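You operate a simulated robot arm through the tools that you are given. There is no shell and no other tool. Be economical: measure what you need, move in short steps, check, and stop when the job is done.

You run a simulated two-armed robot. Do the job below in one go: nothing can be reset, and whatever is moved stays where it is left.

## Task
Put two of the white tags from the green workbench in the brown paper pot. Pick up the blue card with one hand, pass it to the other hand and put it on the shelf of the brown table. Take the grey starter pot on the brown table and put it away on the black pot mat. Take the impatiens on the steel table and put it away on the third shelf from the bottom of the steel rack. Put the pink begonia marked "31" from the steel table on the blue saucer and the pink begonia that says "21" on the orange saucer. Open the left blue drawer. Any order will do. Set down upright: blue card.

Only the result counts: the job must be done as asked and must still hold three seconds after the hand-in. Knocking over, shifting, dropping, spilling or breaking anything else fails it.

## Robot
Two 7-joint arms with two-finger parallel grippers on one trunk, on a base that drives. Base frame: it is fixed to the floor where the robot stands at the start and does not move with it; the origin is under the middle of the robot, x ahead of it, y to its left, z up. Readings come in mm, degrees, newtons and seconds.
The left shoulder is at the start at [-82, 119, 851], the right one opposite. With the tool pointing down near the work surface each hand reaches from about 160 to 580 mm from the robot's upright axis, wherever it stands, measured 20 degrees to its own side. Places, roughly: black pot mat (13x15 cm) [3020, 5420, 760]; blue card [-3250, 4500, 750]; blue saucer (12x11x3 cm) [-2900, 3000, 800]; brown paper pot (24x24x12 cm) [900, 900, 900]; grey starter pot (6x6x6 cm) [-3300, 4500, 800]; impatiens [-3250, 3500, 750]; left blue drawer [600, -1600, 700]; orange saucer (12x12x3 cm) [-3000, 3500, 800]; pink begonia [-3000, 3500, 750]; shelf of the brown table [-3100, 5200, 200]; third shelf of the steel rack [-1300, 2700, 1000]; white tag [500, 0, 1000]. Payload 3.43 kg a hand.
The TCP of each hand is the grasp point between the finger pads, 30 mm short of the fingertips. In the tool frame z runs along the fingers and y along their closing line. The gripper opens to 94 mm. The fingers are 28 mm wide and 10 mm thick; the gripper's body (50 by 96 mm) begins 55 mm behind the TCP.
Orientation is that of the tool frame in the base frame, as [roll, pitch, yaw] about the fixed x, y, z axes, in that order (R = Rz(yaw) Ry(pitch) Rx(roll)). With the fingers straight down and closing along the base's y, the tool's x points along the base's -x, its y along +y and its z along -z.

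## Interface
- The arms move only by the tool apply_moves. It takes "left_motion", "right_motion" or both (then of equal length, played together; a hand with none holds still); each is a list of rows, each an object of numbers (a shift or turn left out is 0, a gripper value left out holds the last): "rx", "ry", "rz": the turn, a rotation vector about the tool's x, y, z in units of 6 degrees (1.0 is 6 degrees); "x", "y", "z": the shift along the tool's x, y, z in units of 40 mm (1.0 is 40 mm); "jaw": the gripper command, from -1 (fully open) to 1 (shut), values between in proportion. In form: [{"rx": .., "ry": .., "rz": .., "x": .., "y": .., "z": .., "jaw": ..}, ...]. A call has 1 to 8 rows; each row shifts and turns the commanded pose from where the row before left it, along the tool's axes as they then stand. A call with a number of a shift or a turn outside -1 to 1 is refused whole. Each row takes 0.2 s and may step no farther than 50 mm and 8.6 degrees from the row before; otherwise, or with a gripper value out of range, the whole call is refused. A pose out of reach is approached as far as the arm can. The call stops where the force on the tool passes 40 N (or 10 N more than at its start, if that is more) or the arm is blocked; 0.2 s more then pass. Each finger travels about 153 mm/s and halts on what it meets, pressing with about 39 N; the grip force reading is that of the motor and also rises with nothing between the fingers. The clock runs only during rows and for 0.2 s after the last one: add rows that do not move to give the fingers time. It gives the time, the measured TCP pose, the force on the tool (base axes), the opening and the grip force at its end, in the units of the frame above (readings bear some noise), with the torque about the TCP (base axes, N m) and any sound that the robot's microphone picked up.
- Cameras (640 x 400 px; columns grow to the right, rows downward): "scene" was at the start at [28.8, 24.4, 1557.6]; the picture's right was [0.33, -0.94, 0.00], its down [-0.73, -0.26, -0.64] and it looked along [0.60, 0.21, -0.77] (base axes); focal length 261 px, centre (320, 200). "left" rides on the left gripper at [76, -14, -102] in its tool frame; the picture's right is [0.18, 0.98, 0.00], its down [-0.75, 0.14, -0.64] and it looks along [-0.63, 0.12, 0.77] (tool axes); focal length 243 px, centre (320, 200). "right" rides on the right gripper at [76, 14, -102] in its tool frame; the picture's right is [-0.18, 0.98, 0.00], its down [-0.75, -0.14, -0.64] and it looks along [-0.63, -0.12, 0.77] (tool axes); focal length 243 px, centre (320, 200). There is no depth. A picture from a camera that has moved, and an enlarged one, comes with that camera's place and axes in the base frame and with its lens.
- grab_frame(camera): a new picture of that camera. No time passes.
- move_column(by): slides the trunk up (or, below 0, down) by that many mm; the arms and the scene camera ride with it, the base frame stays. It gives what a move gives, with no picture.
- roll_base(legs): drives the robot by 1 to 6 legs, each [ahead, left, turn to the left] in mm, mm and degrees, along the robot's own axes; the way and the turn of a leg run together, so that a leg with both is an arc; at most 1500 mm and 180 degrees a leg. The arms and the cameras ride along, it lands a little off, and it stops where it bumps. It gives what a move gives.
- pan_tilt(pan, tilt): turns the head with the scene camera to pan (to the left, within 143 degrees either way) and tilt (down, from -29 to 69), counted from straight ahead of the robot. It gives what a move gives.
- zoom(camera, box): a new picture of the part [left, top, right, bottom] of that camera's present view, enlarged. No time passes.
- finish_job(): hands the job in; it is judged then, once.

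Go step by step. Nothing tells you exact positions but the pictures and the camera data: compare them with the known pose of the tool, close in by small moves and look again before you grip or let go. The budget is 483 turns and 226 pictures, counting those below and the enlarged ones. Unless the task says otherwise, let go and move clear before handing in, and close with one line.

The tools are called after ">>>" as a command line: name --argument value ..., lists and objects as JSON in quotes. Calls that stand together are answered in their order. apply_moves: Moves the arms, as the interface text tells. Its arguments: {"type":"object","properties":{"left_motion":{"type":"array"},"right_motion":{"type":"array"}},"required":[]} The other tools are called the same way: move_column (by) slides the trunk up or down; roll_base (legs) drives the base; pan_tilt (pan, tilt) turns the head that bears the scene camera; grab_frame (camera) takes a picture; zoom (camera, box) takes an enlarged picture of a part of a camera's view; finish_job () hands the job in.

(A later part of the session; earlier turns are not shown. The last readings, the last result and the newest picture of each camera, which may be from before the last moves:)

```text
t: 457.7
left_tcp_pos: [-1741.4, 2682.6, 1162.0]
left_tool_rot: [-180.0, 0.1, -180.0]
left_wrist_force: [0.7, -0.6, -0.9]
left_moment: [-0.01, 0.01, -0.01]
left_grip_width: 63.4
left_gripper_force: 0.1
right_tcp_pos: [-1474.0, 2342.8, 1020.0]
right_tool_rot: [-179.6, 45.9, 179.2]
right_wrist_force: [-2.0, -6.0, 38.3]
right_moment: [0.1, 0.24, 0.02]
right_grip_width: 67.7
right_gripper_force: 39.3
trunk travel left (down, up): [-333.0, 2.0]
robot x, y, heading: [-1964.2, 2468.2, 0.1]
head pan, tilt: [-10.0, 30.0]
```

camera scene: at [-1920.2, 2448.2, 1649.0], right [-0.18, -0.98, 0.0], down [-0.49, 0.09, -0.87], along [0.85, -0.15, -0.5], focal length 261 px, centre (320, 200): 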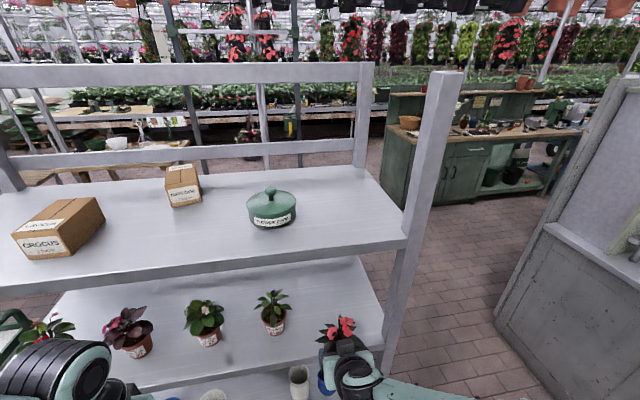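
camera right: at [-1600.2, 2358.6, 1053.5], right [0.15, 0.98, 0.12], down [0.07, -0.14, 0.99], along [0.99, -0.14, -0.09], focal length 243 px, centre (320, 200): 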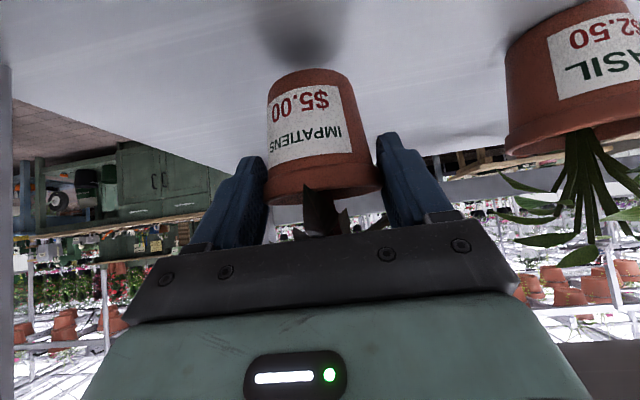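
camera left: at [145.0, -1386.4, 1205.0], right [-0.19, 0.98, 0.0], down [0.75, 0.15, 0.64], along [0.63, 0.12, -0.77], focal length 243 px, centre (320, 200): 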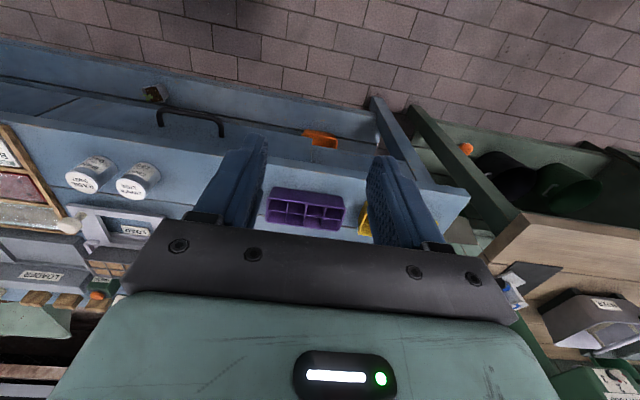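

Seated. I relieve the pressure, open, and withdraw along the hand's axis.

>>> apply_moves --right_motion '[{"z": -0.06, "x": -0.06}, {"jaw": -1}, {}, {}, {"z": -0.5}, {"z": -1}, {"z": -1}, {"z": -1}]'

>>> zoom --camera "scene" --box '[240, 230, 440, 400]'

>>> grab_frame --camera "right"

```text
t: 459.5
left_tcp_pos: [-1740.0, 2682.0, 1160.0]
left_tool_rot: [180.0, 0.0, 180.0]
left_wrist_force: [0.0, 0.6, -0.1]
left_moment: [0.01, 0.0, -0.03]
left_grip_width: 63.6
left_gripper_force: 0.2
right_tcp_pos: [-1575.5, 2346.0, 1116.8]
right_tool_rot: [-179.4, 45.1, 179.6]
right_wrist_force: [-0.1, 0.7, -0.2]
right_moment: [0.02, -0.02, 0.03]
right_grip_width: 93.9
right_gripper_force: 0.1
trunk travel left (down, up): [-333.0, 2.0]
robot x, y, heading: [-1965.2, 2465.2, -0.1]
head pan, tilt: [-10.0, 30.0]
```

```text
2.35 times, centred on (340, 315) of scene
camera zoom: at [-1921.2, 2448.0, 1649.1], right [-0.18, -0.98, 0.0], down [-0.49, 0.09, -0.87], along [0.85, -0.15, -0.5], focal length 615 px, centre (273, -71)
```

zoom: 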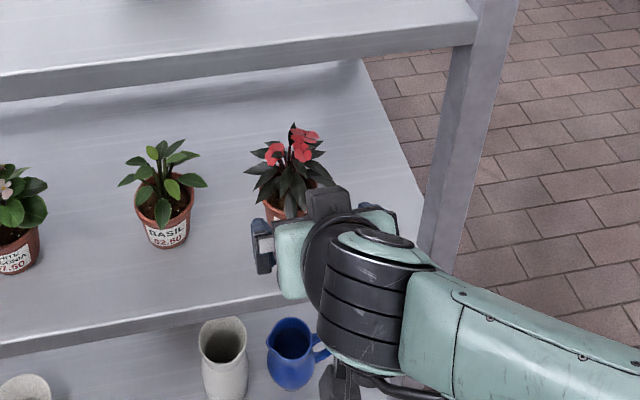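

```text
84 pictures are left
camera right: at [-1701.6, 2361.4, 1134.1], right [0.14, 0.98, 0.12], down [0.08, -0.14, 0.99], along [0.99, -0.13, -0.09], focal length 243 px, centre (320, 200)
```

right: 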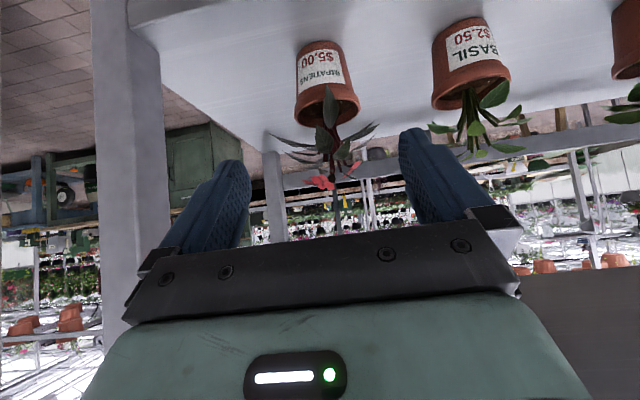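

The impatiens stands upright on the third shelf. Next: the brown table, reached from its west side. I back off, straighten the right hand, and drive round.

>>> roll_base --legs '[[-200, 0, 0]]'

>>> apply_moves --right_motion '[{"ry": 1}, {"ry": 1}, {"ry": 1}, {"ry": 1}, {"ry": 1}, {"ry": 1}, {"ry": 1}, {"ry": 0.5, "x": 0.6}]'

>>> roll_base --legs '[[0, -650, 0], [-1500, 0, 0], [-550, 0, 0], [0, 1500, 0], [0, 1200, 0]]'

>>> pan_tilt --pan 0 --tilt 35

>>> grab_frame --camera "scene"

```text
t: 461.1
left_tcp_pos: [-1937.7, 2682.9, 1160.0]
left_tool_rot: [180.0, 0.0, -179.8]
left_wrist_force: [0.3, 0.4, -0.1]
left_moment: [0.0, 0.0, 0.02]
left_grip_width: 63.6
left_gripper_force: 0.0
right_tcp_pos: [-1773.1, 2347.3, 1116.5]
right_tool_rot: [-179.5, 45.1, 179.7]
right_wrist_force: [-0.1, 0.5, 0.3]
right_moment: [-0.01, 0.01, 0.01]
right_grip_width: 94.3
right_gripper_force: 0.2
trunk travel left (down, up): [-333.0, 2.0]
robot x, y, heading: [-2165.2, 2463.7, 0.1]
head pan, tilt: [-10.0, 30.0]
```

```text
t: 462.9
left_tcp_pos: [-1939.9, 2682.7, 1159.8]
left_tool_rot: [179.9, 0.1, -179.8]
left_wrist_force: [-0.8, 0.1, 0.7]
left_moment: [0.03, -0.02, 0.03]
left_grip_width: 63.7
left_gripper_force: 0.1
right_tcp_pos: [-1797.0, 2346.2, 1115.9]
right_tool_rot: [-179.7, 0.0, 179.2]
right_wrist_force: [-0.5, -0.1, 0.2]
right_moment: [0.0, -0.02, -0.02]
right_grip_width: 93.9
right_gripper_force: 0.0
trunk travel left (down, up): [-333.0, 2.0]
robot x, y, heading: [-2164.3, 2463.6, -0.1]
head pan, tilt: [-10.0, 30.0]
```

```text
t: 502.2
left_tcp_pos: [-4007.9, 4758.8, 1159.2]
left_tool_rot: [-179.9, 0.0, 179.7]
left_wrist_force: [-0.9, 0.1, -0.2]
left_moment: [0.0, 0.0, -0.01]
left_grip_width: 63.8
left_gripper_force: 0.1
right_tcp_pos: [-3867.0, 4422.5, 1116.3]
right_tool_rot: [-179.7, 0.0, 178.9]
right_wrist_force: [-0.5, -1.1, -0.3]
right_moment: [0.02, 0.02, 0.01]
right_grip_width: 93.9
right_gripper_force: 0.0
trunk travel left (down, up): [-333.0, 2.0]
robot x, y, heading: [-4234.9, 4543.9, -0.3]
head pan, tilt: [-10.0, 30.0]
```

```text
t: 502.9
left_tcp_pos: [-4008.4, 4759.1, 1160.2]
left_tool_rot: [179.9, 0.0, 179.7]
left_wrist_force: [0.3, -0.8, 0.8]
left_moment: [-0.02, 0.03, 0.02]
left_grip_width: 63.7
left_gripper_force: 0.0
right_tcp_pos: [-3867.4, 4422.0, 1114.7]
right_tool_rot: [-179.8, 0.1, 178.8]
right_wrist_force: [-0.3, 0.4, 0.0]
right_moment: [0.03, -0.02, -0.01]
right_grip_width: 93.9
right_gripper_force: 0.1
trunk travel left (down, up): [-333.0, 2.0]
robot x, y, heading: [-4234.2, 4545.7, -0.5]
head pan, tilt: [0.0, 35.0]
```

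```text
83 pictures are left
camera scene: at [-4191.1, 4542.1, 1641.4], right [-0.01, -1.0, 0.0], down [-0.57, 0.0, -0.82], along [0.82, -0.01, -0.57], focal length 261 px, centre (320, 200)
```

scene: 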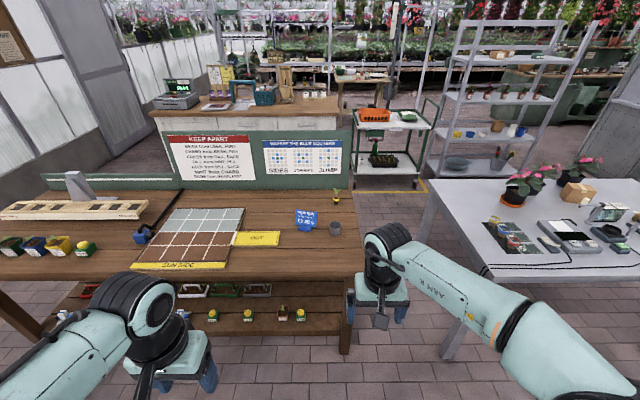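

>>> zoom --camera "scene" --box '[240, 180, 380, 290]'

>>> zoom --camera "scene" --box '[140, 260, 370, 360]'

```text
3.64 times, centred on (310, 235) of scene
camera zoom: at [-4191.1, 4542.1, 1641.4], right [-0.01, -1.0, 0.0], down [-0.57, 0.0, -0.82], along [0.82, -0.01, -0.57], focal length 950 px, centre (356, 73)
```

zoom: 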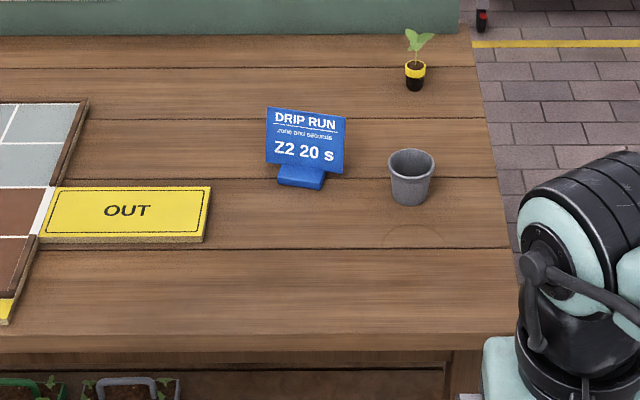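

```text
2.78 times, centred on (255, 310) of scene
camera zoom: at [-4191.1, 4542.1, 1641.4], right [-0.01, -1.0, 0.0], down [-0.57, 0.0, -0.82], along [0.82, -0.01, -0.57], focal length 727 px, centre (501, -106)
```

zoom: 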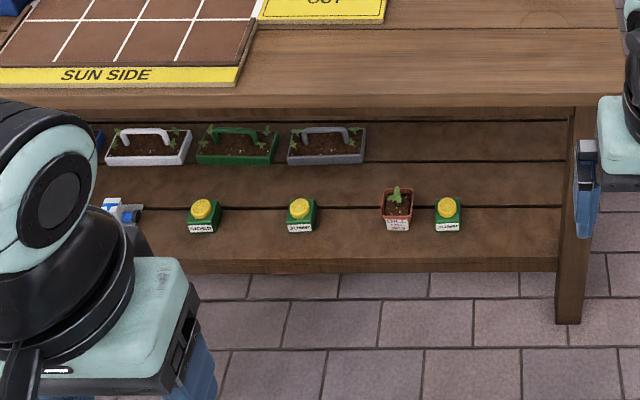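

The blue card (standing on a small foot) is near (−3239, 4604); the grey pot near (−3275, 4462). The lower shelf has free room at its south end near y≈4515. I drive closer and turn the right hand 90° so it can grip the card's faces.

>>> roll_base --legs '[[440, 180, 0.4]]'

>>> apply_moves --right_motion '[{"rz": 1}, {"rz": 1}, {"rz": 1}, {"rz": 1}, {"rz": 1}, {"rz": 1}, {"rz": 1}, {"rz": 1}]'

>>> apply_moves --right_motion '[{"rz": 1}, {"rz": 1}, {"rz": 1}, {"rz": 1}, {"rz": 1}, {"rz": 1}, {"rz": 1}]'

>>> pan_tilt --pan -8 --tilt 50

>>> grab_frame --camera "scene"

```text
t: 505.7
left_tcp_pos: [-3564.8, 4936.2, 1160.9]
left_tool_rot: [180.0, 0.1, 179.2]
left_wrist_force: [-1.0, -0.2, -0.3]
left_moment: [-0.04, -0.01, 0.0]
left_grip_width: 63.6
left_gripper_force: 0.0
right_tcp_pos: [-3426.9, 4597.8, 1115.1]
right_tool_rot: [-179.6, 0.0, 178.3]
right_wrist_force: [0.1, 0.9, 0.0]
right_moment: [0.01, 0.01, 0.01]
right_grip_width: 93.9
right_gripper_force: 0.1
trunk travel left (down, up): [-333.0, 2.0]
robot x, y, heading: [-3794.7, 4722.5, -0.7]
head pan, tilt: [0.0, 35.0]
```

```text
t: 507.5
left_tcp_pos: [-3566.0, 4935.4, 1160.7]
left_tool_rot: [-180.0, 0.0, 179.3]
left_wrist_force: [-0.7, 0.9, -0.6]
left_moment: [0.01, 0.03, 0.01]
left_grip_width: 63.5
left_gripper_force: 0.0
right_tcp_pos: [-3427.2, 4597.8, 1114.5]
right_tool_rot: [-179.8, 0.2, 130.2]
right_wrist_force: [0.5, 1.4, 0.2]
right_moment: [-0.01, 0.0, 0.01]
right_grip_width: 94.1
right_gripper_force: 0.1
trunk travel left (down, up): [-333.0, 2.0]
robot x, y, heading: [-3789.3, 4723.7, -1.0]
head pan, tilt: [0.0, 35.0]
```

```text
t: 509.1
left_tcp_pos: [-3563.8, 4935.7, 1160.9]
left_tool_rot: [-179.9, 0.0, 179.4]
left_wrist_force: [-0.5, 0.6, 0.8]
left_moment: [-0.01, 0.02, 0.0]
left_grip_width: 63.2
left_gripper_force: 0.3
right_tcp_pos: [-3428.0, 4597.1, 1115.1]
right_tool_rot: [179.9, 0.3, 88.1]
right_wrist_force: [0.3, -0.1, 0.0]
right_moment: [0.0, 0.0, -0.05]
right_grip_width: 93.8
right_gripper_force: 0.1
trunk travel left (down, up): [-333.0, 2.0]
robot x, y, heading: [-3792.0, 4723.4, -1.1]
head pan, tilt: [0.0, 35.0]
```

```text
t: 509.9
left_tcp_pos: [-3565.7, 4935.4, 1160.3]
left_tool_rot: [-179.9, 0.0, 179.3]
left_wrist_force: [0.2, -0.1, 0.0]
left_moment: [-0.04, -0.02, -0.02]
left_grip_width: 63.4
left_gripper_force: 0.0
right_tcp_pos: [-3427.4, 4598.1, 1115.1]
right_tool_rot: [179.8, 0.3, 88.3]
right_wrist_force: [0.5, 0.4, -0.2]
right_moment: [-0.01, -0.02, 0.0]
right_grip_width: 94.0
right_gripper_force: 0.1
trunk travel left (down, up): [-333.0, 2.0]
robot x, y, heading: [-3793.8, 4723.2, -0.9]
head pan, tilt: [-8.0, 50.0]
```

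```text
80 pictures are left
camera scene: at [-3761.8, 4709.8, 1619.7], right [-0.15, -0.99, 0.0], down [-0.76, 0.12, -0.64], along [0.64, -0.1, -0.77], focal length 261 px, centre (320, 200)
```

scene: 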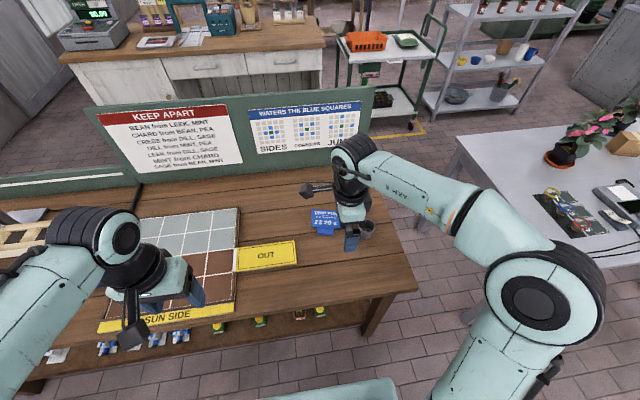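

>>> zoom --camera "scene" --box '[280, 180, 400, 270]'

>>> grab_frame --camera "right"

```text
4.44 times, centred on (340, 225) of scene
camera zoom: at [-3761.8, 4709.8, 1619.7], right [-0.15, -0.99, 0.0], down [-0.76, 0.12, -0.64], along [0.64, -0.1, -0.77], focal length 1161 px, centre (231, 89)
```

zoom: 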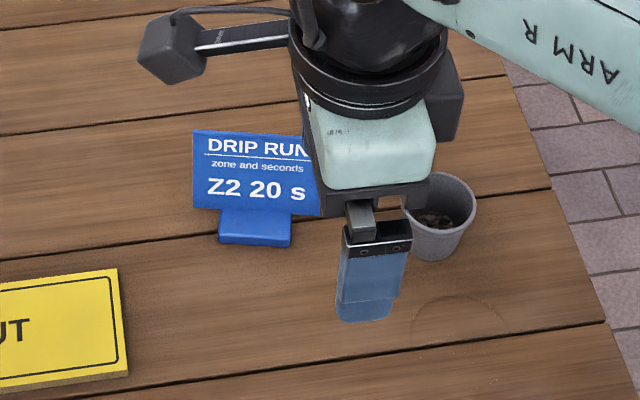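

```text
78 pictures are left
camera right: at [-3410.7, 4673.5, 1217.1], right [0.98, -0.21, 0.0], down [-0.16, -0.75, 0.65], along [-0.14, -0.63, -0.76], focal length 243 px, centre (320, 200)
```

right: 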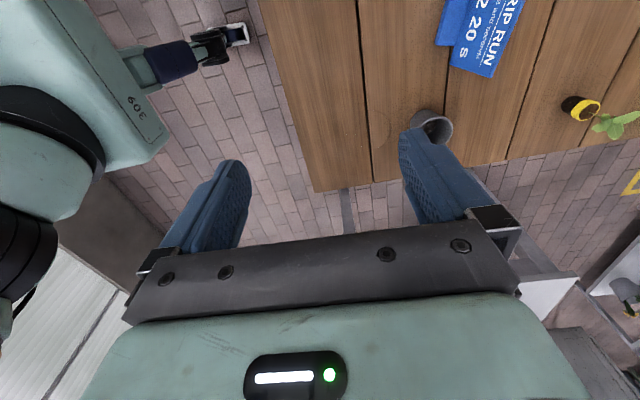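

The card stands at about (−3223, 4602), top z≈913, turned ~13°. I move the right hand over it, matching its angle.

>>> apply_moves --right_motion '[{"z": 0.9, "rz": 0.9}, {"z": 0.9, "rz": 0.95}, {"z": 0.9, "y": 0.3}, {"y": 0.95, "z": 0.3}, {"y": 0.95, "z": 0.3}, {"y": 0.95, "z": 0.2}, {"y": 0.95, "z": 0.2}]'

>>> zoom --camera "scene" --box '[280, 180, 400, 270]'

>>> grab_frame --camera "right"

```text
t: 511.5
left_tcp_pos: [-3564.8, 4937.2, 1160.4]
left_tool_rot: [-179.9, -0.1, 179.2]
left_wrist_force: [1.1, -0.6, 0.0]
left_moment: [0.01, 0.04, 0.0]
left_grip_width: 63.6
left_gripper_force: 0.1
right_tcp_pos: [-3263.1, 4560.7, 967.1]
right_tool_rot: [180.0, 0.5, 77.1]
right_wrist_force: [0.7, 0.0, -0.9]
right_moment: [-0.03, -0.04, -0.03]
right_grip_width: 93.8
right_gripper_force: 0.0
trunk travel left (down, up): [-333.0, 2.0]
robot x, y, heading: [-3791.9, 4720.0, -1.1]
head pan, tilt: [-8.0, 50.0]
```

```text
4.44 times, centred on (340, 225) of scene
camera zoom: at [-3760.6, 4709.7, 1619.7], right [-0.15, -0.99, 0.0], down [-0.76, 0.12, -0.64], along [0.63, -0.1, -0.77], focal length 1161 px, centre (231, 89)
```

zoom: 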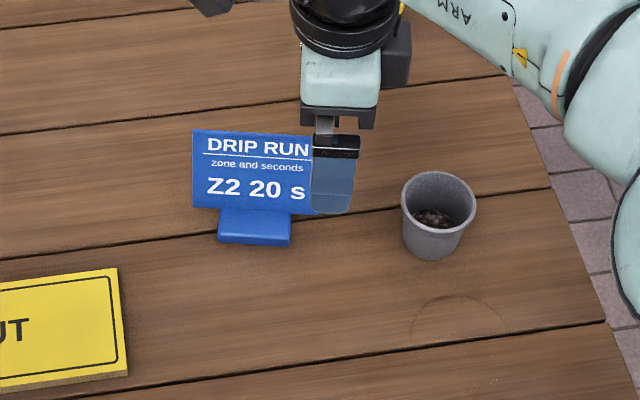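

```text
76 pictures are left
camera right: at [-3233.8, 4631.7, 1068.8], right [0.92, -0.4, 0.0], down [-0.3, -0.7, 0.65], along [-0.25, -0.59, -0.76], focal length 243 px, centre (320, 200)
```

right: 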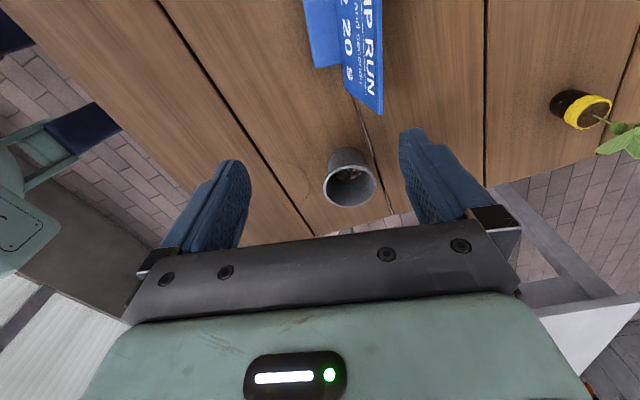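

The card's top runs from about (−3219, 4562) to (−3200, 4658); the angle matches. I move over its middle.

>>> apply_moves --right_motion '[{"x": 0.7, "y": 0.48, "z": 0.3}, {"x": 0.7, "y": 0.48}]'

>>> zoom --camera "scene" --box '[280, 160, 400, 250]'

>>> grab_frame --camera "right"

```text
t: 512.1
left_tcp_pos: [-3564.1, 4936.8, 1159.6]
left_tool_rot: [-179.9, -0.1, 179.1]
left_wrist_force: [0.6, 0.0, 0.7]
left_moment: [-0.02, 0.0, 0.01]
left_grip_width: 63.6
left_gripper_force: 0.1
right_tcp_pos: [-3215.9, 4606.2, 954.8]
right_tool_rot: [179.8, 0.4, 77.3]
right_wrist_force: [0.4, 0.7, 0.0]
right_moment: [0.0, 0.01, -0.03]
right_grip_width: 94.5
right_gripper_force: 0.1
trunk travel left (down, up): [-333.0, 2.0]
robot x, y, heading: [-3791.8, 4722.3, -1.1]
head pan, tilt: [-8.0, 50.0]
```

```text
4.44 times, centred on (340, 205) of scene
camera zoom: at [-3761.2, 4711.0, 1619.7], right [-0.15, -0.99, 0.0], down [-0.76, 0.12, -0.64], along [0.63, -0.1, -0.77], focal length 1161 px, centre (231, 178)
```

zoom: 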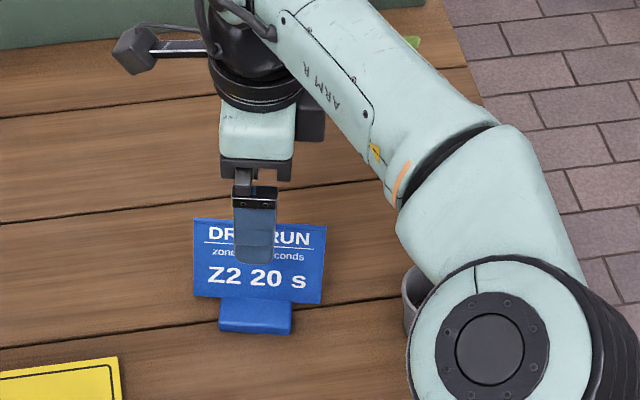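

```text
74 pictures are left
camera right: at [-3184.8, 4677.7, 1056.4], right [0.92, -0.4, 0.0], down [-0.3, -0.7, 0.65], along [-0.25, -0.59, -0.76], focal length 243 px, centre (320, 200)
```

right: 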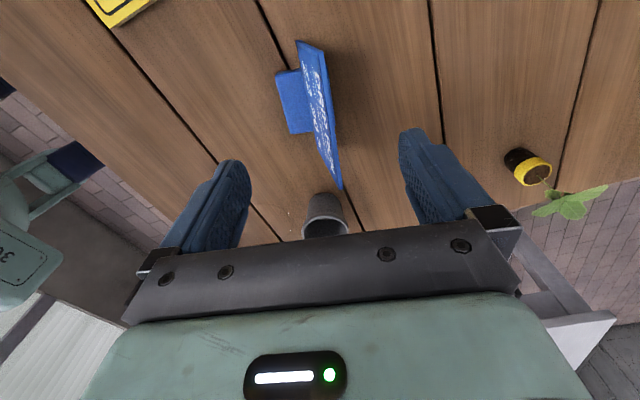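

>>> apply_moves --right_motion '[{"y": 0.3, "x": 0.2, "rz": 0.25}, {"z": 0.7}, {"z": 0.8}]'

>>> grab_frame --camera "right"

```text
t: 512.9
left_tcp_pos: [-3565.4, 4936.2, 1161.1]
left_tool_rot: [180.0, 0.0, 179.3]
left_wrist_force: [0.2, 0.7, 0.1]
left_moment: [0.03, 0.02, -0.01]
left_grip_width: 63.4
left_gripper_force: 0.1
right_tcp_pos: [-3209.1, 4610.2, 895.6]
right_tool_rot: [179.9, 0.2, 75.8]
right_wrist_force: [-0.2, 0.1, 0.2]
right_moment: [0.01, 0.06, 0.0]
right_grip_width: 94.1
right_gripper_force: 0.1
right hand out of reach, approached as far as the arm can: row 1
trunk travel left (down, up): [-333.0, 2.0]
robot x, y, heading: [-3793.8, 4721.2, -0.5]
head pan, tilt: [-8.0, 50.0]
```

```text
73 pictures are left
camera right: at [-3176.4, 4681.1, 996.4], right [0.91, -0.42, 0.0], down [-0.32, -0.69, 0.65], along [-0.27, -0.59, -0.76], focal length 243 px, centre (320, 200)
```

right: 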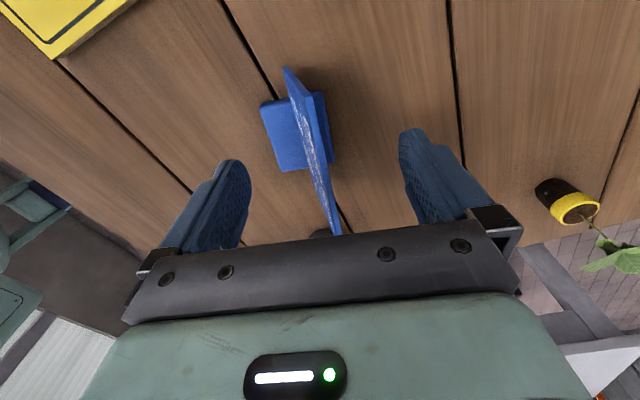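

The plate is between the fingers. I close and lift a little.

>>> apply_moves --right_motion '[{"z": 0.1}, {"jaw": 1}, {}, {}, {}, {"z": -0.3}, {"z": -0.7}]'

>>> zoom --camera "scene" --box '[280, 160, 400, 250]'

>>> grab_frame --camera "right"

```text
t: 514.5
left_tcp_pos: [-3566.7, 4936.7, 1158.5]
left_tool_rot: [-180.0, 0.0, 179.3]
left_wrist_force: [0.3, 0.1, 0.3]
left_moment: [0.0, 0.01, 0.01]
left_grip_width: 63.3
left_gripper_force: 0.0
right_tcp_pos: [-3209.2, 4609.6, 930.9]
right_tool_rot: [179.8, 0.4, 75.6]
right_wrist_force: [0.3, 0.2, -0.4]
right_moment: [0.01, -0.02, -0.01]
right_grip_width: 7.5
right_gripper_force: 38.8
trunk travel left (down, up): [-333.0, 2.0]
robot x, y, heading: [-3796.1, 4721.8, -0.7]
head pan, tilt: [-8.0, 50.0]
```

```text
4.44 times, centred on (340, 205) of scene
camera zoom: at [-3762.3, 4710.2, 1619.6], right [-0.15, -0.99, 0.0], down [-0.76, 0.12, -0.64], along [0.64, -0.1, -0.77], focal length 1161 px, centre (231, 178)
```

zoom: 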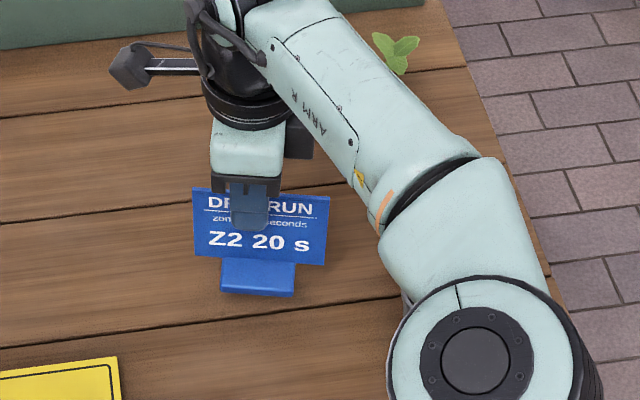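

```text
71 pictures are left
camera right: at [-3176.4, 4680.6, 1032.2], right [0.91, -0.42, 0.0], down [-0.32, -0.69, 0.65], along [-0.27, -0.59, -0.76], focal length 243 px, centre (320, 200)
```

right: 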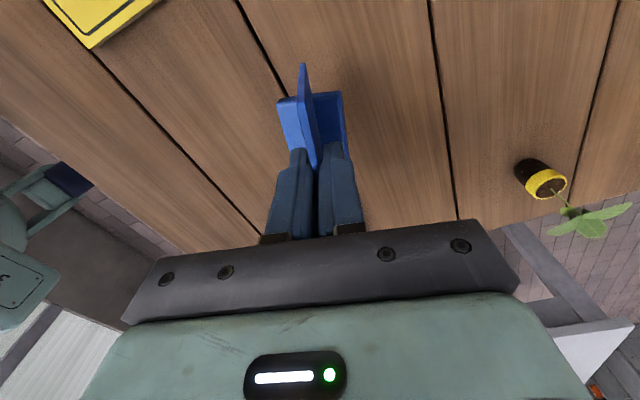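

The card is held by its upper half. I lift it, draw it back in front of the robot and rotate it so its faces point sideways.

>>> apply_moves --right_motion '[{"y": -0.7, "z": -0.7}, {"y": -0.8, "z": -0.7}, {"y": -0.8, "z": -0.7}, {"y": -0.6, "z": -0.5, "rz": -1}, {"rz": -1, "x": 0.5}, {"rz": -1, "x": 0.5}, {"rz": -1, "x": 0.5}, {"rz": -1, "x": 0.4}]'

>>> apply_moves --right_motion '[{"rz": -1}, {"rz": -1}, {"rz": -1}, {"rz": -1}, {"rz": -1}, {"rz": -1}, {"rz": -1}, {"rz": -1}]'

>>> apply_moves --right_motion '[{"rz": -1}, {"rz": -1}, {"rz": -1}, {"rz": -1}, {"rz": -0.3}]'

>>> grab_frame --camera "scene"

```text
t: 516.3
left_tcp_pos: [-3565.3, 4936.3, 1160.4]
left_tool_rot: [-180.0, 0.1, 179.2]
left_wrist_force: [-1.0, -0.6, -0.8]
left_moment: [0.0, 0.02, 0.01]
left_grip_width: 63.5
left_gripper_force: 0.1
right_tcp_pos: [-3320.7, 4715.3, 1034.3]
right_tool_rot: [180.0, 0.5, 105.8]
right_wrist_force: [0.2, 0.7, -0.3]
right_moment: [0.0, 0.0, 0.01]
right_grip_width: 7.3
right_gripper_force: 38.4
trunk travel left (down, up): [-333.0, 2.0]
robot x, y, heading: [-3794.5, 4723.8, -1.1]
head pan, tilt: [-8.0, 50.0]
```

```text
t: 518.1
left_tcp_pos: [-3565.6, 4935.6, 1159.6]
left_tool_rot: [-179.9, 0.0, 179.3]
left_wrist_force: [0.1, -0.3, -0.2]
left_moment: [0.02, -0.02, 0.05]
left_grip_width: 63.4
left_gripper_force: 0.0
right_tcp_pos: [-3320.9, 4715.9, 1034.6]
right_tool_rot: [-179.8, 0.1, 153.7]
right_wrist_force: [1.0, -0.1, -0.7]
right_moment: [0.01, 0.0, -0.02]
right_grip_width: 7.6
right_gripper_force: 39.3
trunk travel left (down, up): [-333.0, 2.0]
robot x, y, heading: [-3794.9, 4723.0, -0.8]
head pan, tilt: [-8.0, 50.0]
```

```text
t: 519.3
left_tcp_pos: [-3564.4, 4935.3, 1160.5]
left_tool_rot: [180.0, 0.0, 179.3]
left_wrist_force: [-0.3, -0.1, -0.2]
left_moment: [-0.02, -0.01, -0.01]
left_grip_width: 63.2
left_gripper_force: 0.0
right_tcp_pos: [-3321.4, 4715.7, 1033.9]
right_tool_rot: [-179.6, 0.1, 179.6]
right_wrist_force: [0.5, -0.7, -1.1]
right_moment: [0.0, -0.02, 0.03]
right_grip_width: 7.3
right_gripper_force: 38.9
trunk travel left (down, up): [-333.0, 2.0]
robot x, y, heading: [-3796.1, 4725.4, -1.1]
head pan, tilt: [-8.0, 50.0]
```

```text
70 pictures are left
camera scene: at [-3761.8, 4709.8, 1619.6], right [-0.15, -0.99, 0.0], down [-0.76, 0.12, -0.64], along [0.64, -0.1, -0.77], focal length 261 px, centre (320, 200)
```

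scene: 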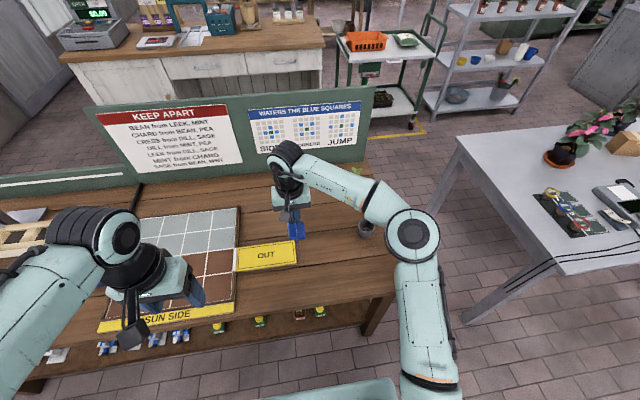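

The card now hangs with its faces pointing sideways. I pitch the left hand forward to 30° below horizontal.

>>> apply_moves --left_motion '[{"x": -0.9, "jaw": -0.4}, {"x": -0.9}, {"x": -0.4, "ry": -1}, {"ry": -1}, {"ry": -1}, {"ry": -1}, {"ry": -1}, {"ry": -1}]'

>>> apply_moves --left_motion '[{"ry": -1}, {"ry": -1}, {"ry": -1}, {"ry": -1}]'

>>> grab_frame --camera "left"

```text
t: 521.1
left_tcp_pos: [-3478.2, 4934.9, 1160.1]
left_tool_rot: [179.9, 36.1, 179.2]
left_wrist_force: [0.2, 0.2, 0.2]
left_moment: [0.01, 0.0, 0.0]
left_grip_width: 65.9
left_gripper_force: 0.0
right_tcp_pos: [-3322.3, 4716.3, 1036.6]
right_tool_rot: [-179.7, 0.1, 179.5]
right_wrist_force: [-0.7, -0.9, -1.2]
right_moment: [-0.01, 0.0, -0.04]
right_grip_width: 7.4
right_gripper_force: 39.3
trunk travel left (down, up): [-333.0, 2.0]
robot x, y, heading: [-3793.2, 4722.6, -1.3]
head pan, tilt: [-8.0, 50.0]
```

```text
t: 522.1
left_tcp_pos: [-3476.9, 4935.6, 1161.1]
left_tool_rot: [180.0, 60.1, 179.2]
left_wrist_force: [0.6, 0.3, -0.2]
left_moment: [-0.02, -0.01, 0.02]
left_grip_width: 65.6
left_gripper_force: 0.1
right_tcp_pos: [-3321.1, 4716.2, 1034.0]
right_tool_rot: [-179.8, 0.0, 179.5]
right_wrist_force: [-0.5, -1.5, 0.6]
right_moment: [0.0, 0.0, -0.01]
right_grip_width: 7.3
right_gripper_force: 39.2
trunk travel left (down, up): [-333.0, 2.0]
robot x, y, heading: [-3791.5, 4719.4, -0.9]
head pan, tilt: [-8.0, 50.0]
```

```text
69 pictures are left
camera left: at [-3604.9, 4924.3, 1146.1], right [-0.08, 0.98, -0.16], down [-0.18, 0.14, 0.97], along [0.98, 0.11, 0.16], focal length 243 px, centre (320, 200)
```

left: 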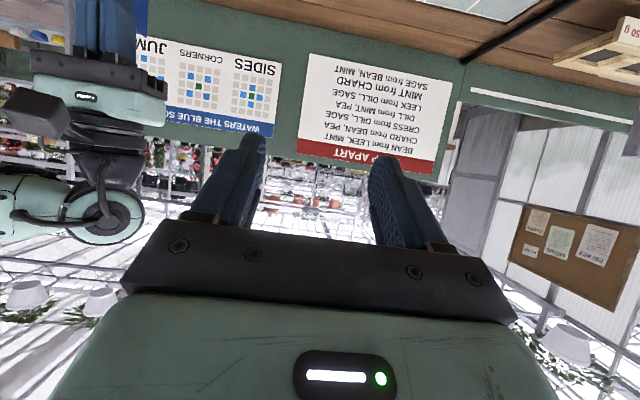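

>>> apply_moves --left_motion '[{"z": 0.77, "x": 0.77}, {"z": 0.77, "x": 0.77}, {"z": 0.77, "x": 0.77}, {"y": -1}, {"y": -1}, {"y": -1}, {"y": -1}, {"y": -0.9}]'

>>> grab_frame --camera "left"

>>> grab_frame --camera "scene"

```text
t: 523.9
left_tcp_pos: [-3409.6, 4756.6, 1054.7]
left_tool_rot: [-171.7, 58.0, -172.0]
left_wrist_force: [-0.6, -0.3, 0.1]
left_moment: [-0.02, 0.0, -0.01]
left_grip_width: 66.1
left_gripper_force: 0.0
left hand out of reach, approached as far as the arm can: row 1, 2, 3, 4
right_tcp_pos: [-3321.9, 4716.9, 1033.5]
right_tool_rot: [-179.6, 0.1, 179.5]
right_wrist_force: [1.0, 0.0, -0.8]
right_moment: [-0.03, 0.07, 0.02]
right_grip_width: 7.3
right_gripper_force: 39.2
trunk travel left (down, up): [-333.0, 2.0]
robot x, y, heading: [-3794.3, 4722.6, -1.0]
head pan, tilt: [-8.0, 50.0]
```

```text
68 pictures are left
camera left: at [-3537.2, 4740.2, 1045.2], right [-0.11, 0.97, -0.23], down [-0.15, 0.21, 0.96], along [0.98, 0.14, 0.12], focal length 243 px, centre (320, 200)
```

left: 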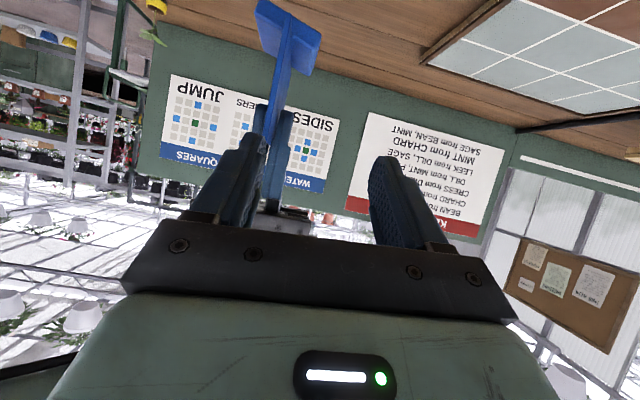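

```text
67 pictures are left
camera scene: at [-3761.3, 4710.3, 1619.6], right [-0.15, -0.99, 0.0], down [-0.76, 0.12, -0.64], along [0.63, -0.1, -0.77], focal length 261 px, centre (320, 200)
```

scene: 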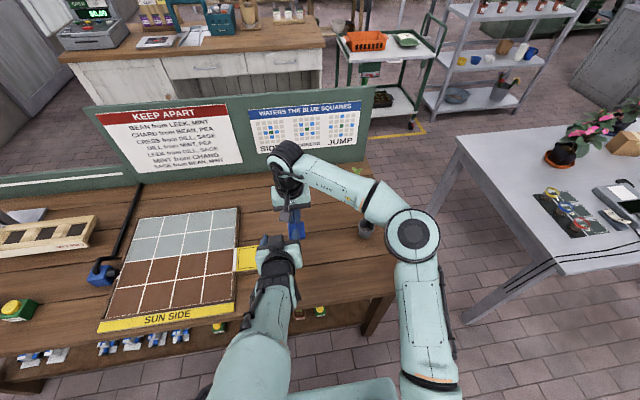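

>>> apply_moves --left_motion '[{"z": -0.7, "rz": 0.43}, {"x": 0.6, "rz": 0.43}, {"y": -0.5}, {"y": -0.5}]'

>>> grab_frame --camera "left"

```text
t: 524.5
left_tcp_pos: [-3426.2, 4797.5, 1039.1]
left_tool_rot: [-174.7, 54.4, -170.4]
left_wrist_force: [0.1, -0.3, -0.3]
left_moment: [0.02, 0.01, 0.02]
left_grip_width: 65.7
left_gripper_force: 0.0
right_tcp_pos: [-3320.8, 4716.8, 1034.4]
right_tool_rot: [-179.7, 0.1, 179.5]
right_wrist_force: [0.5, 0.2, 0.1]
right_moment: [-0.02, 0.01, -0.01]
right_grip_width: 7.2
right_gripper_force: 39.0
trunk travel left (down, up): [-333.0, 2.0]
robot x, y, heading: [-3792.0, 4721.7, -0.9]
head pan, tilt: [-8.0, 50.0]
stopped in row 2 (left hand): the arm was blocked; the commanded pose is now the measured one
```

```text
66 pictures are left
camera left: at [-3552.8, 4771.9, 1038.2], right [-0.2, 0.96, -0.2], down [-0.11, 0.18, 0.98], along [0.97, 0.21, 0.06], focal length 243 px, centre (320, 200)
```

left: 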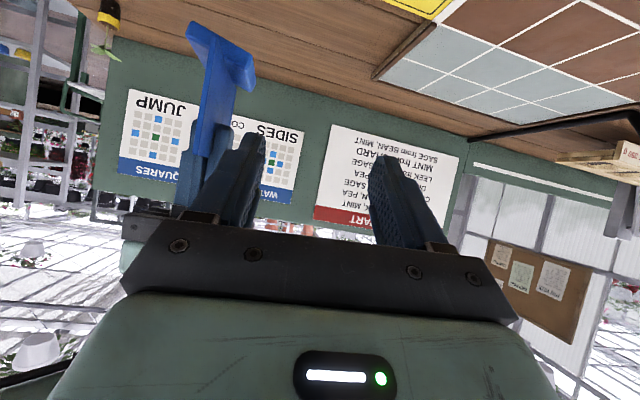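

The left arm is cramped there. I'll shift the handover point to the left and lower: left hand moves away first, then the right hand brings the card over.

>>> apply_moves --left_motion '[{"y": 0.9, "z": -0.3}, {"y": 1}, {"y": 1}, {"y": 1}, {"y": 1}, {"y": 0.5}]'

>>> apply_moves --right_motion '[{"y": 0.8, "z": 0.45}, {"y": 0.8, "z": 0.45}, {"y": 0.8, "z": 0.45}, {"y": 0.75, "z": 0.45}]'

```text
t: 525.9
left_tcp_pos: [-3434.6, 5008.6, 1046.0]
left_tool_rot: [-174.9, 54.5, -170.4]
left_wrist_force: [-0.9, -0.7, -0.4]
left_moment: [0.02, 0.0, 0.0]
left_grip_width: 65.9
left_gripper_force: 0.0
left hand out of reach, approached as far as the arm can: row 1, 2, 3
right_tcp_pos: [-3321.3, 4715.4, 1035.8]
right_tool_rot: [-179.6, 0.2, 179.4]
right_wrist_force: [-0.7, 1.0, -0.3]
right_moment: [0.03, 0.02, -0.03]
right_grip_width: 7.3
right_gripper_force: 38.9
trunk travel left (down, up): [-333.0, 2.0]
robot x, y, heading: [-3794.3, 4720.2, -1.0]
head pan, tilt: [-8.0, 50.0]
```

```text
t: 526.9
left_tcp_pos: [-3434.8, 5009.0, 1046.7]
left_tool_rot: [-174.9, 54.5, -170.4]
left_wrist_force: [-0.5, 0.3, -0.3]
left_moment: [0.01, -0.01, -0.02]
left_grip_width: 65.9
left_gripper_force: 0.1
right_tcp_pos: [-3319.4, 4843.6, 961.9]
right_tool_rot: [-179.6, 0.2, 179.4]
right_wrist_force: [-0.6, 0.1, -0.7]
right_moment: [-0.01, -0.01, 0.02]
right_grip_width: 7.3
right_gripper_force: 38.9
trunk travel left (down, up): [-333.0, 2.0]
robot x, y, heading: [-3796.5, 4722.8, -1.0]
head pan, tilt: [-8.0, 50.0]
```

>>> apply_moves --left_motion '[{"rx": 0.25, "ry": -0.44, "rz": 0.45}, {"rx": 0.25, "ry": -0.43, "rz": 0.45}, {"x": 0.95, "z": 0.46}, {"x": 0.95, "z": 0.46}, {"y": -0.9}, {"y": -0.9}, {"y": -0.9}]'

>>> grab_frame --camera "left"

```text
t: 528.5
left_tcp_pos: [-3389.8, 4922.7, 967.6]
left_tool_rot: [179.9, 60.0, 179.9]
left_wrist_force: [0.2, -1.5, -1.1]
left_moment: [0.0, -0.01, 0.02]
left_grip_width: 65.6
left_gripper_force: 0.1
left hand out of reach, approached as far as the arm can: row 3, 4, 5, 6, 7
right_tcp_pos: [-3320.2, 4841.1, 962.5]
right_tool_rot: [-179.8, 0.1, 179.5]
right_wrist_force: [-0.5, -0.4, -0.4]
right_moment: [0.01, 0.0, 0.0]
right_grip_width: 7.4
right_gripper_force: 38.9
trunk travel left (down, up): [-333.0, 2.0]
robot x, y, heading: [-3794.7, 4721.6, -0.6]
head pan, tilt: [-8.0, 50.0]
```

```text
65 pictures are left
camera left: at [-3517.0, 4909.9, 952.2], right [-0.09, 0.98, -0.16], down [-0.18, 0.14, 0.97], along [0.98, 0.12, 0.16], focal length 243 px, centre (320, 200)
```

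left: 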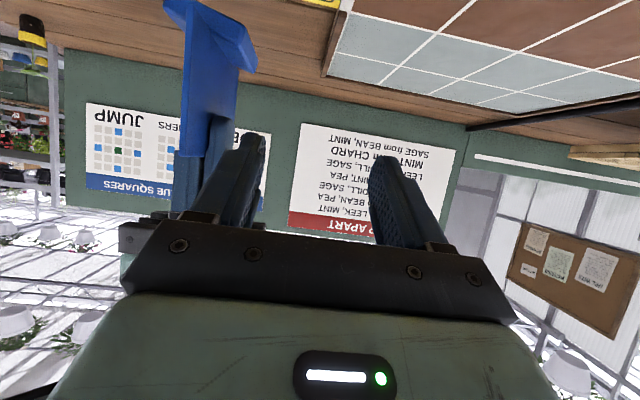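

>>> apply_moves --right_motion '[{"x": -0.6}, {"x": -0.5}]'

>>> apply_moves --left_motion '[{"y": -0.7}, {"y": -0.7}, {"y": -0.55}]'

>>> grab_frame --camera "left"

```text
t: 529.0
left_tcp_pos: [-3390.6, 4922.9, 965.7]
left_tool_rot: [-179.9, 60.0, -179.9]
left_wrist_force: [-0.3, -0.7, -0.6]
left_moment: [-0.03, -0.04, 0.0]
left_grip_width: 65.9
left_gripper_force: 0.1
right_tcp_pos: [-3277.9, 4843.7, 962.3]
right_tool_rot: [-179.7, 0.2, 179.7]
right_wrist_force: [0.0, -0.1, 0.2]
right_moment: [-0.01, 0.03, 0.01]
right_grip_width: 7.4
right_gripper_force: 39.1
trunk travel left (down, up): [-333.0, 2.0]
robot x, y, heading: [-3794.2, 4720.9, -0.9]
head pan, tilt: [-8.0, 50.0]
```

```text
t: 529.9
left_tcp_pos: [-3389.5, 4844.2, 966.3]
left_tool_rot: [179.9, 59.9, 179.9]
left_wrist_force: [0.3, 1.1, -0.5]
left_moment: [0.02, -0.03, 0.01]
left_grip_width: 65.8
left_gripper_force: 0.0
right_tcp_pos: [-3278.6, 4841.9, 962.8]
right_tool_rot: [-179.8, 0.2, 179.4]
right_wrist_force: [0.4, 0.3, 0.6]
right_moment: [0.02, -0.02, -0.02]
right_grip_width: 7.1
right_gripper_force: 38.9
trunk travel left (down, up): [-333.0, 2.0]
robot x, y, heading: [-3793.1, 4722.2, -0.7]
head pan, tilt: [-8.0, 50.0]
```

```text
64 pictures are left
camera left: at [-3517.2, 4830.9, 951.1], right [-0.09, 0.98, -0.16], down [-0.18, 0.14, 0.97], along [0.98, 0.12, 0.16], focal length 243 px, centre (320, 200)
```

left: 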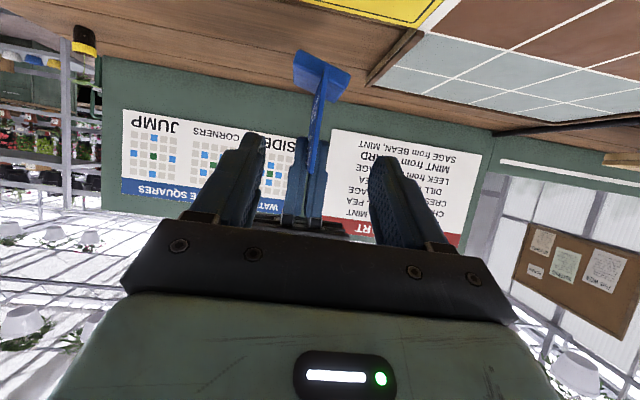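

The card's edge lies between the left fingers. I advance and grip.

>>> apply_moves --left_motion '[{"z": 0.6, "x": 0.06}, {"z": 0.6, "x": 0.06}, {"z": 0.5, "x": 0.06}]'

>>> grab_frame --camera "left"

>>> zoom --camera "scene" --box '[200, 170, 340, 280]'

```text
t: 530.6
left_tcp_pos: [-3333.2, 4845.7, 925.6]
left_tool_rot: [180.0, 60.1, 179.9]
left_wrist_force: [0.2, -0.4, 1.1]
left_moment: [-0.01, 0.0, 0.01]
left_grip_width: 65.8
left_gripper_force: 0.1
right_tcp_pos: [-3278.0, 4841.8, 962.4]
right_tool_rot: [-179.6, 0.2, 179.4]
right_wrist_force: [-0.3, -0.3, -0.3]
right_moment: [0.01, 0.02, 0.02]
right_grip_width: 7.1
right_gripper_force: 38.9
trunk travel left (down, up): [-333.0, 2.0]
robot x, y, heading: [-3795.2, 4725.3, -0.9]
head pan, tilt: [-8.0, 50.0]
```

```text
63 pictures are left
camera left: at [-3460.9, 4832.3, 911.4], right [-0.09, 0.98, -0.16], down [-0.18, 0.14, 0.97], along [0.98, 0.12, 0.16], focal length 243 px, centre (320, 200)
```

left: 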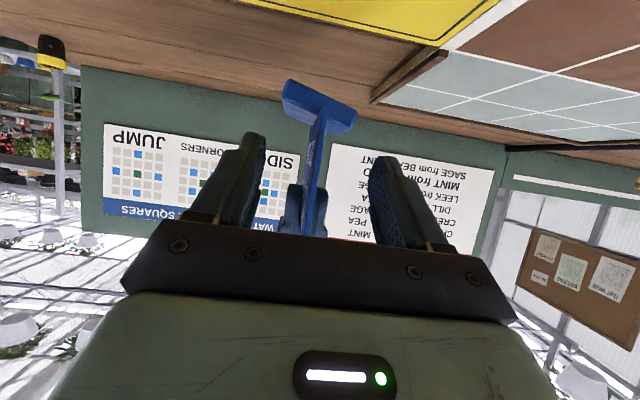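

```text
3.64 times, centred on (270, 225) of scene
camera zoom: at [-3761.3, 4709.8, 1619.6], right [-0.15, -0.99, 0.0], down [-0.76, 0.12, -0.64], along [0.63, -0.1, -0.77], focal length 950 px, centre (502, 109)
```

zoom: 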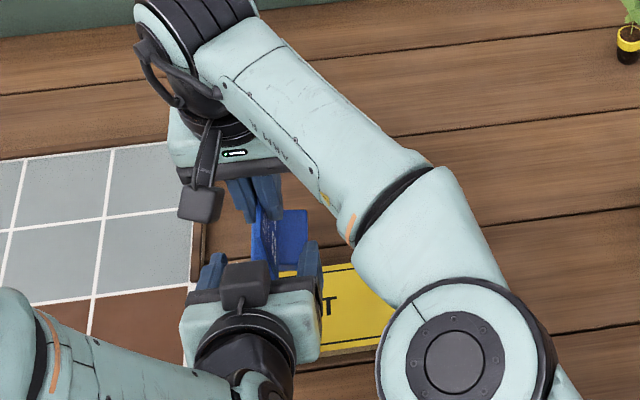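

>>> apply_moves --left_motion '[{"z": 0.3, "x": -0.17, "y": -0.08}, {"jaw": 1}, {}, {}, {}]'

>>> grab_frame --camera "left"

>>> zoom --camera "scene" --box '[200, 170, 340, 280]'

```text
t: 531.9
left_tcp_pos: [-3319.8, 4841.7, 927.4]
left_tool_rot: [180.0, 60.1, -180.0]
left_wrist_force: [1.8, 2.5, -1.0]
left_moment: [-0.08, 0.14, -0.04]
left_grip_width: 7.1
left_gripper_force: 38.6
right_tcp_pos: [-3277.6, 4841.1, 962.5]
right_tool_rot: [-179.7, 0.1, 179.5]
right_wrist_force: [-1.2, -2.7, 0.6]
right_moment: [-0.01, -0.02, 0.14]
right_grip_width: 7.3
right_gripper_force: 39.2
trunk travel left (down, up): [-333.0, 2.0]
robot x, y, heading: [-3794.1, 4721.6, -0.4]
head pan, tilt: [-8.0, 50.0]
```

```text
61 pictures are left
camera left: at [-3447.3, 4829.4, 912.2], right [-0.09, 0.98, -0.16], down [-0.18, 0.14, 0.97], along [0.98, 0.12, 0.16], focal length 243 px, centre (320, 200)
```

left: 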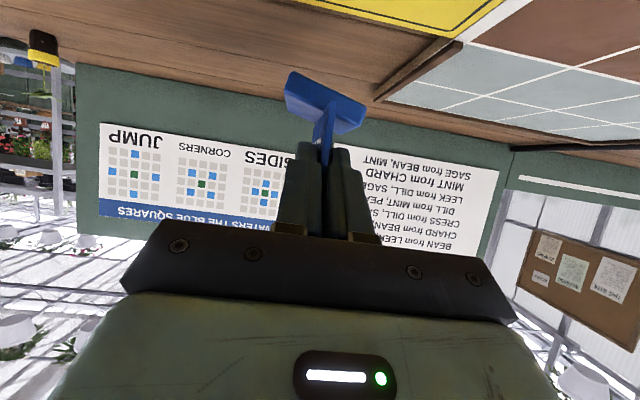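

```text
3.64 times, centred on (270, 225) of scene
camera zoom: at [-3761.8, 4709.8, 1619.6], right [-0.15, -0.99, 0.0], down [-0.76, 0.12, -0.64], along [0.64, -0.1, -0.77], focal length 950 px, centre (502, 109)
```

zoom: 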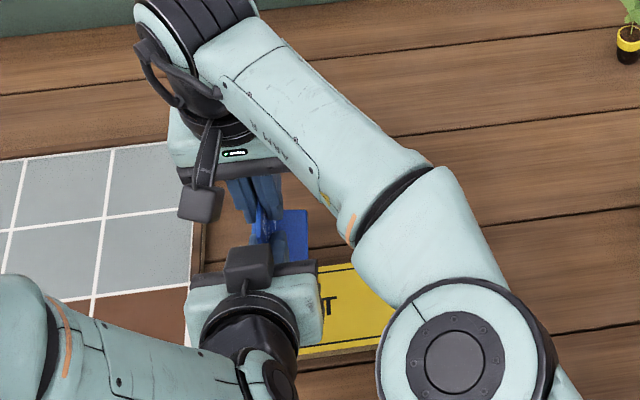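

The left hand holds the card too (7.1 mm). I open the right hand and lift it away.

>>> apply_moves --right_motion '[{"jaw": -0.2}, {}, {"z": -0.5}, {"z": -1}, {"z": -0.8}, {"x": -0.2, "y": -0.9}, {"y": -1}, {"y": -1}]'

>>> grab_frame --camera "left"

>>> zoom --camera "scene" --box '[200, 170, 340, 280]'

```text
t: 533.6
left_tcp_pos: [-3320.1, 4840.6, 926.8]
left_tool_rot: [180.0, 60.1, 179.9]
left_wrist_force: [0.6, -0.1, 0.3]
left_moment: [-0.02, 0.0, -0.02]
left_grip_width: 7.1
left_gripper_force: 38.8
right_tcp_pos: [-3289.6, 4716.3, 1042.8]
right_tool_rot: [-179.7, 0.0, 179.5]
right_wrist_force: [-0.3, -0.4, 0.1]
right_moment: [-0.01, -0.03, 0.0]
right_grip_width: 56.6
right_gripper_force: 0.1
right hand out of reach, approached as far as the arm can: row 3, 4, 5
trunk travel left (down, up): [-333.0, 2.0]
robot x, y, heading: [-3794.0, 4719.4, -0.7]
head pan, tilt: [-8.0, 50.0]
```

```text
59 pictures are left
camera left: at [-3447.5, 4828.4, 912.4], right [-0.09, 0.98, -0.16], down [-0.18, 0.14, 0.97], along [0.98, 0.12, 0.16], focal length 243 px, centre (320, 200)
```

left: 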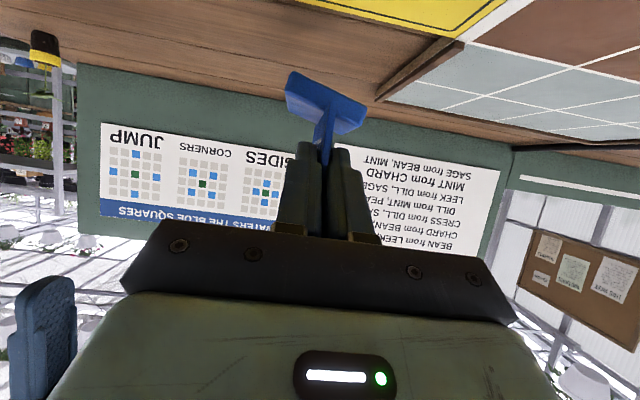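

```text
3.64 times, centred on (270, 225) of scene
camera zoom: at [-3761.9, 4708.5, 1619.6], right [-0.15, -0.99, 0.0], down [-0.76, 0.12, -0.64], along [0.64, -0.1, -0.77], focal length 950 px, centre (502, 109)
```

zoom: 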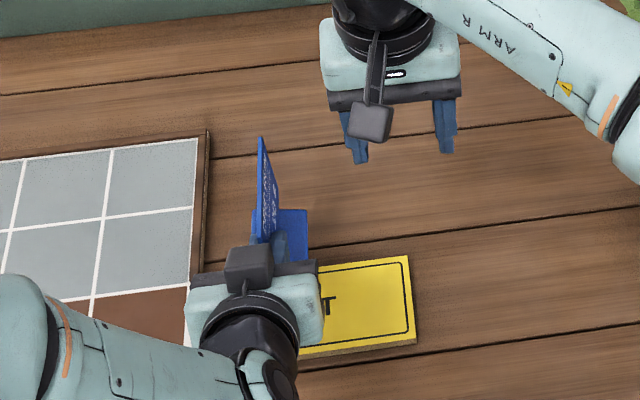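

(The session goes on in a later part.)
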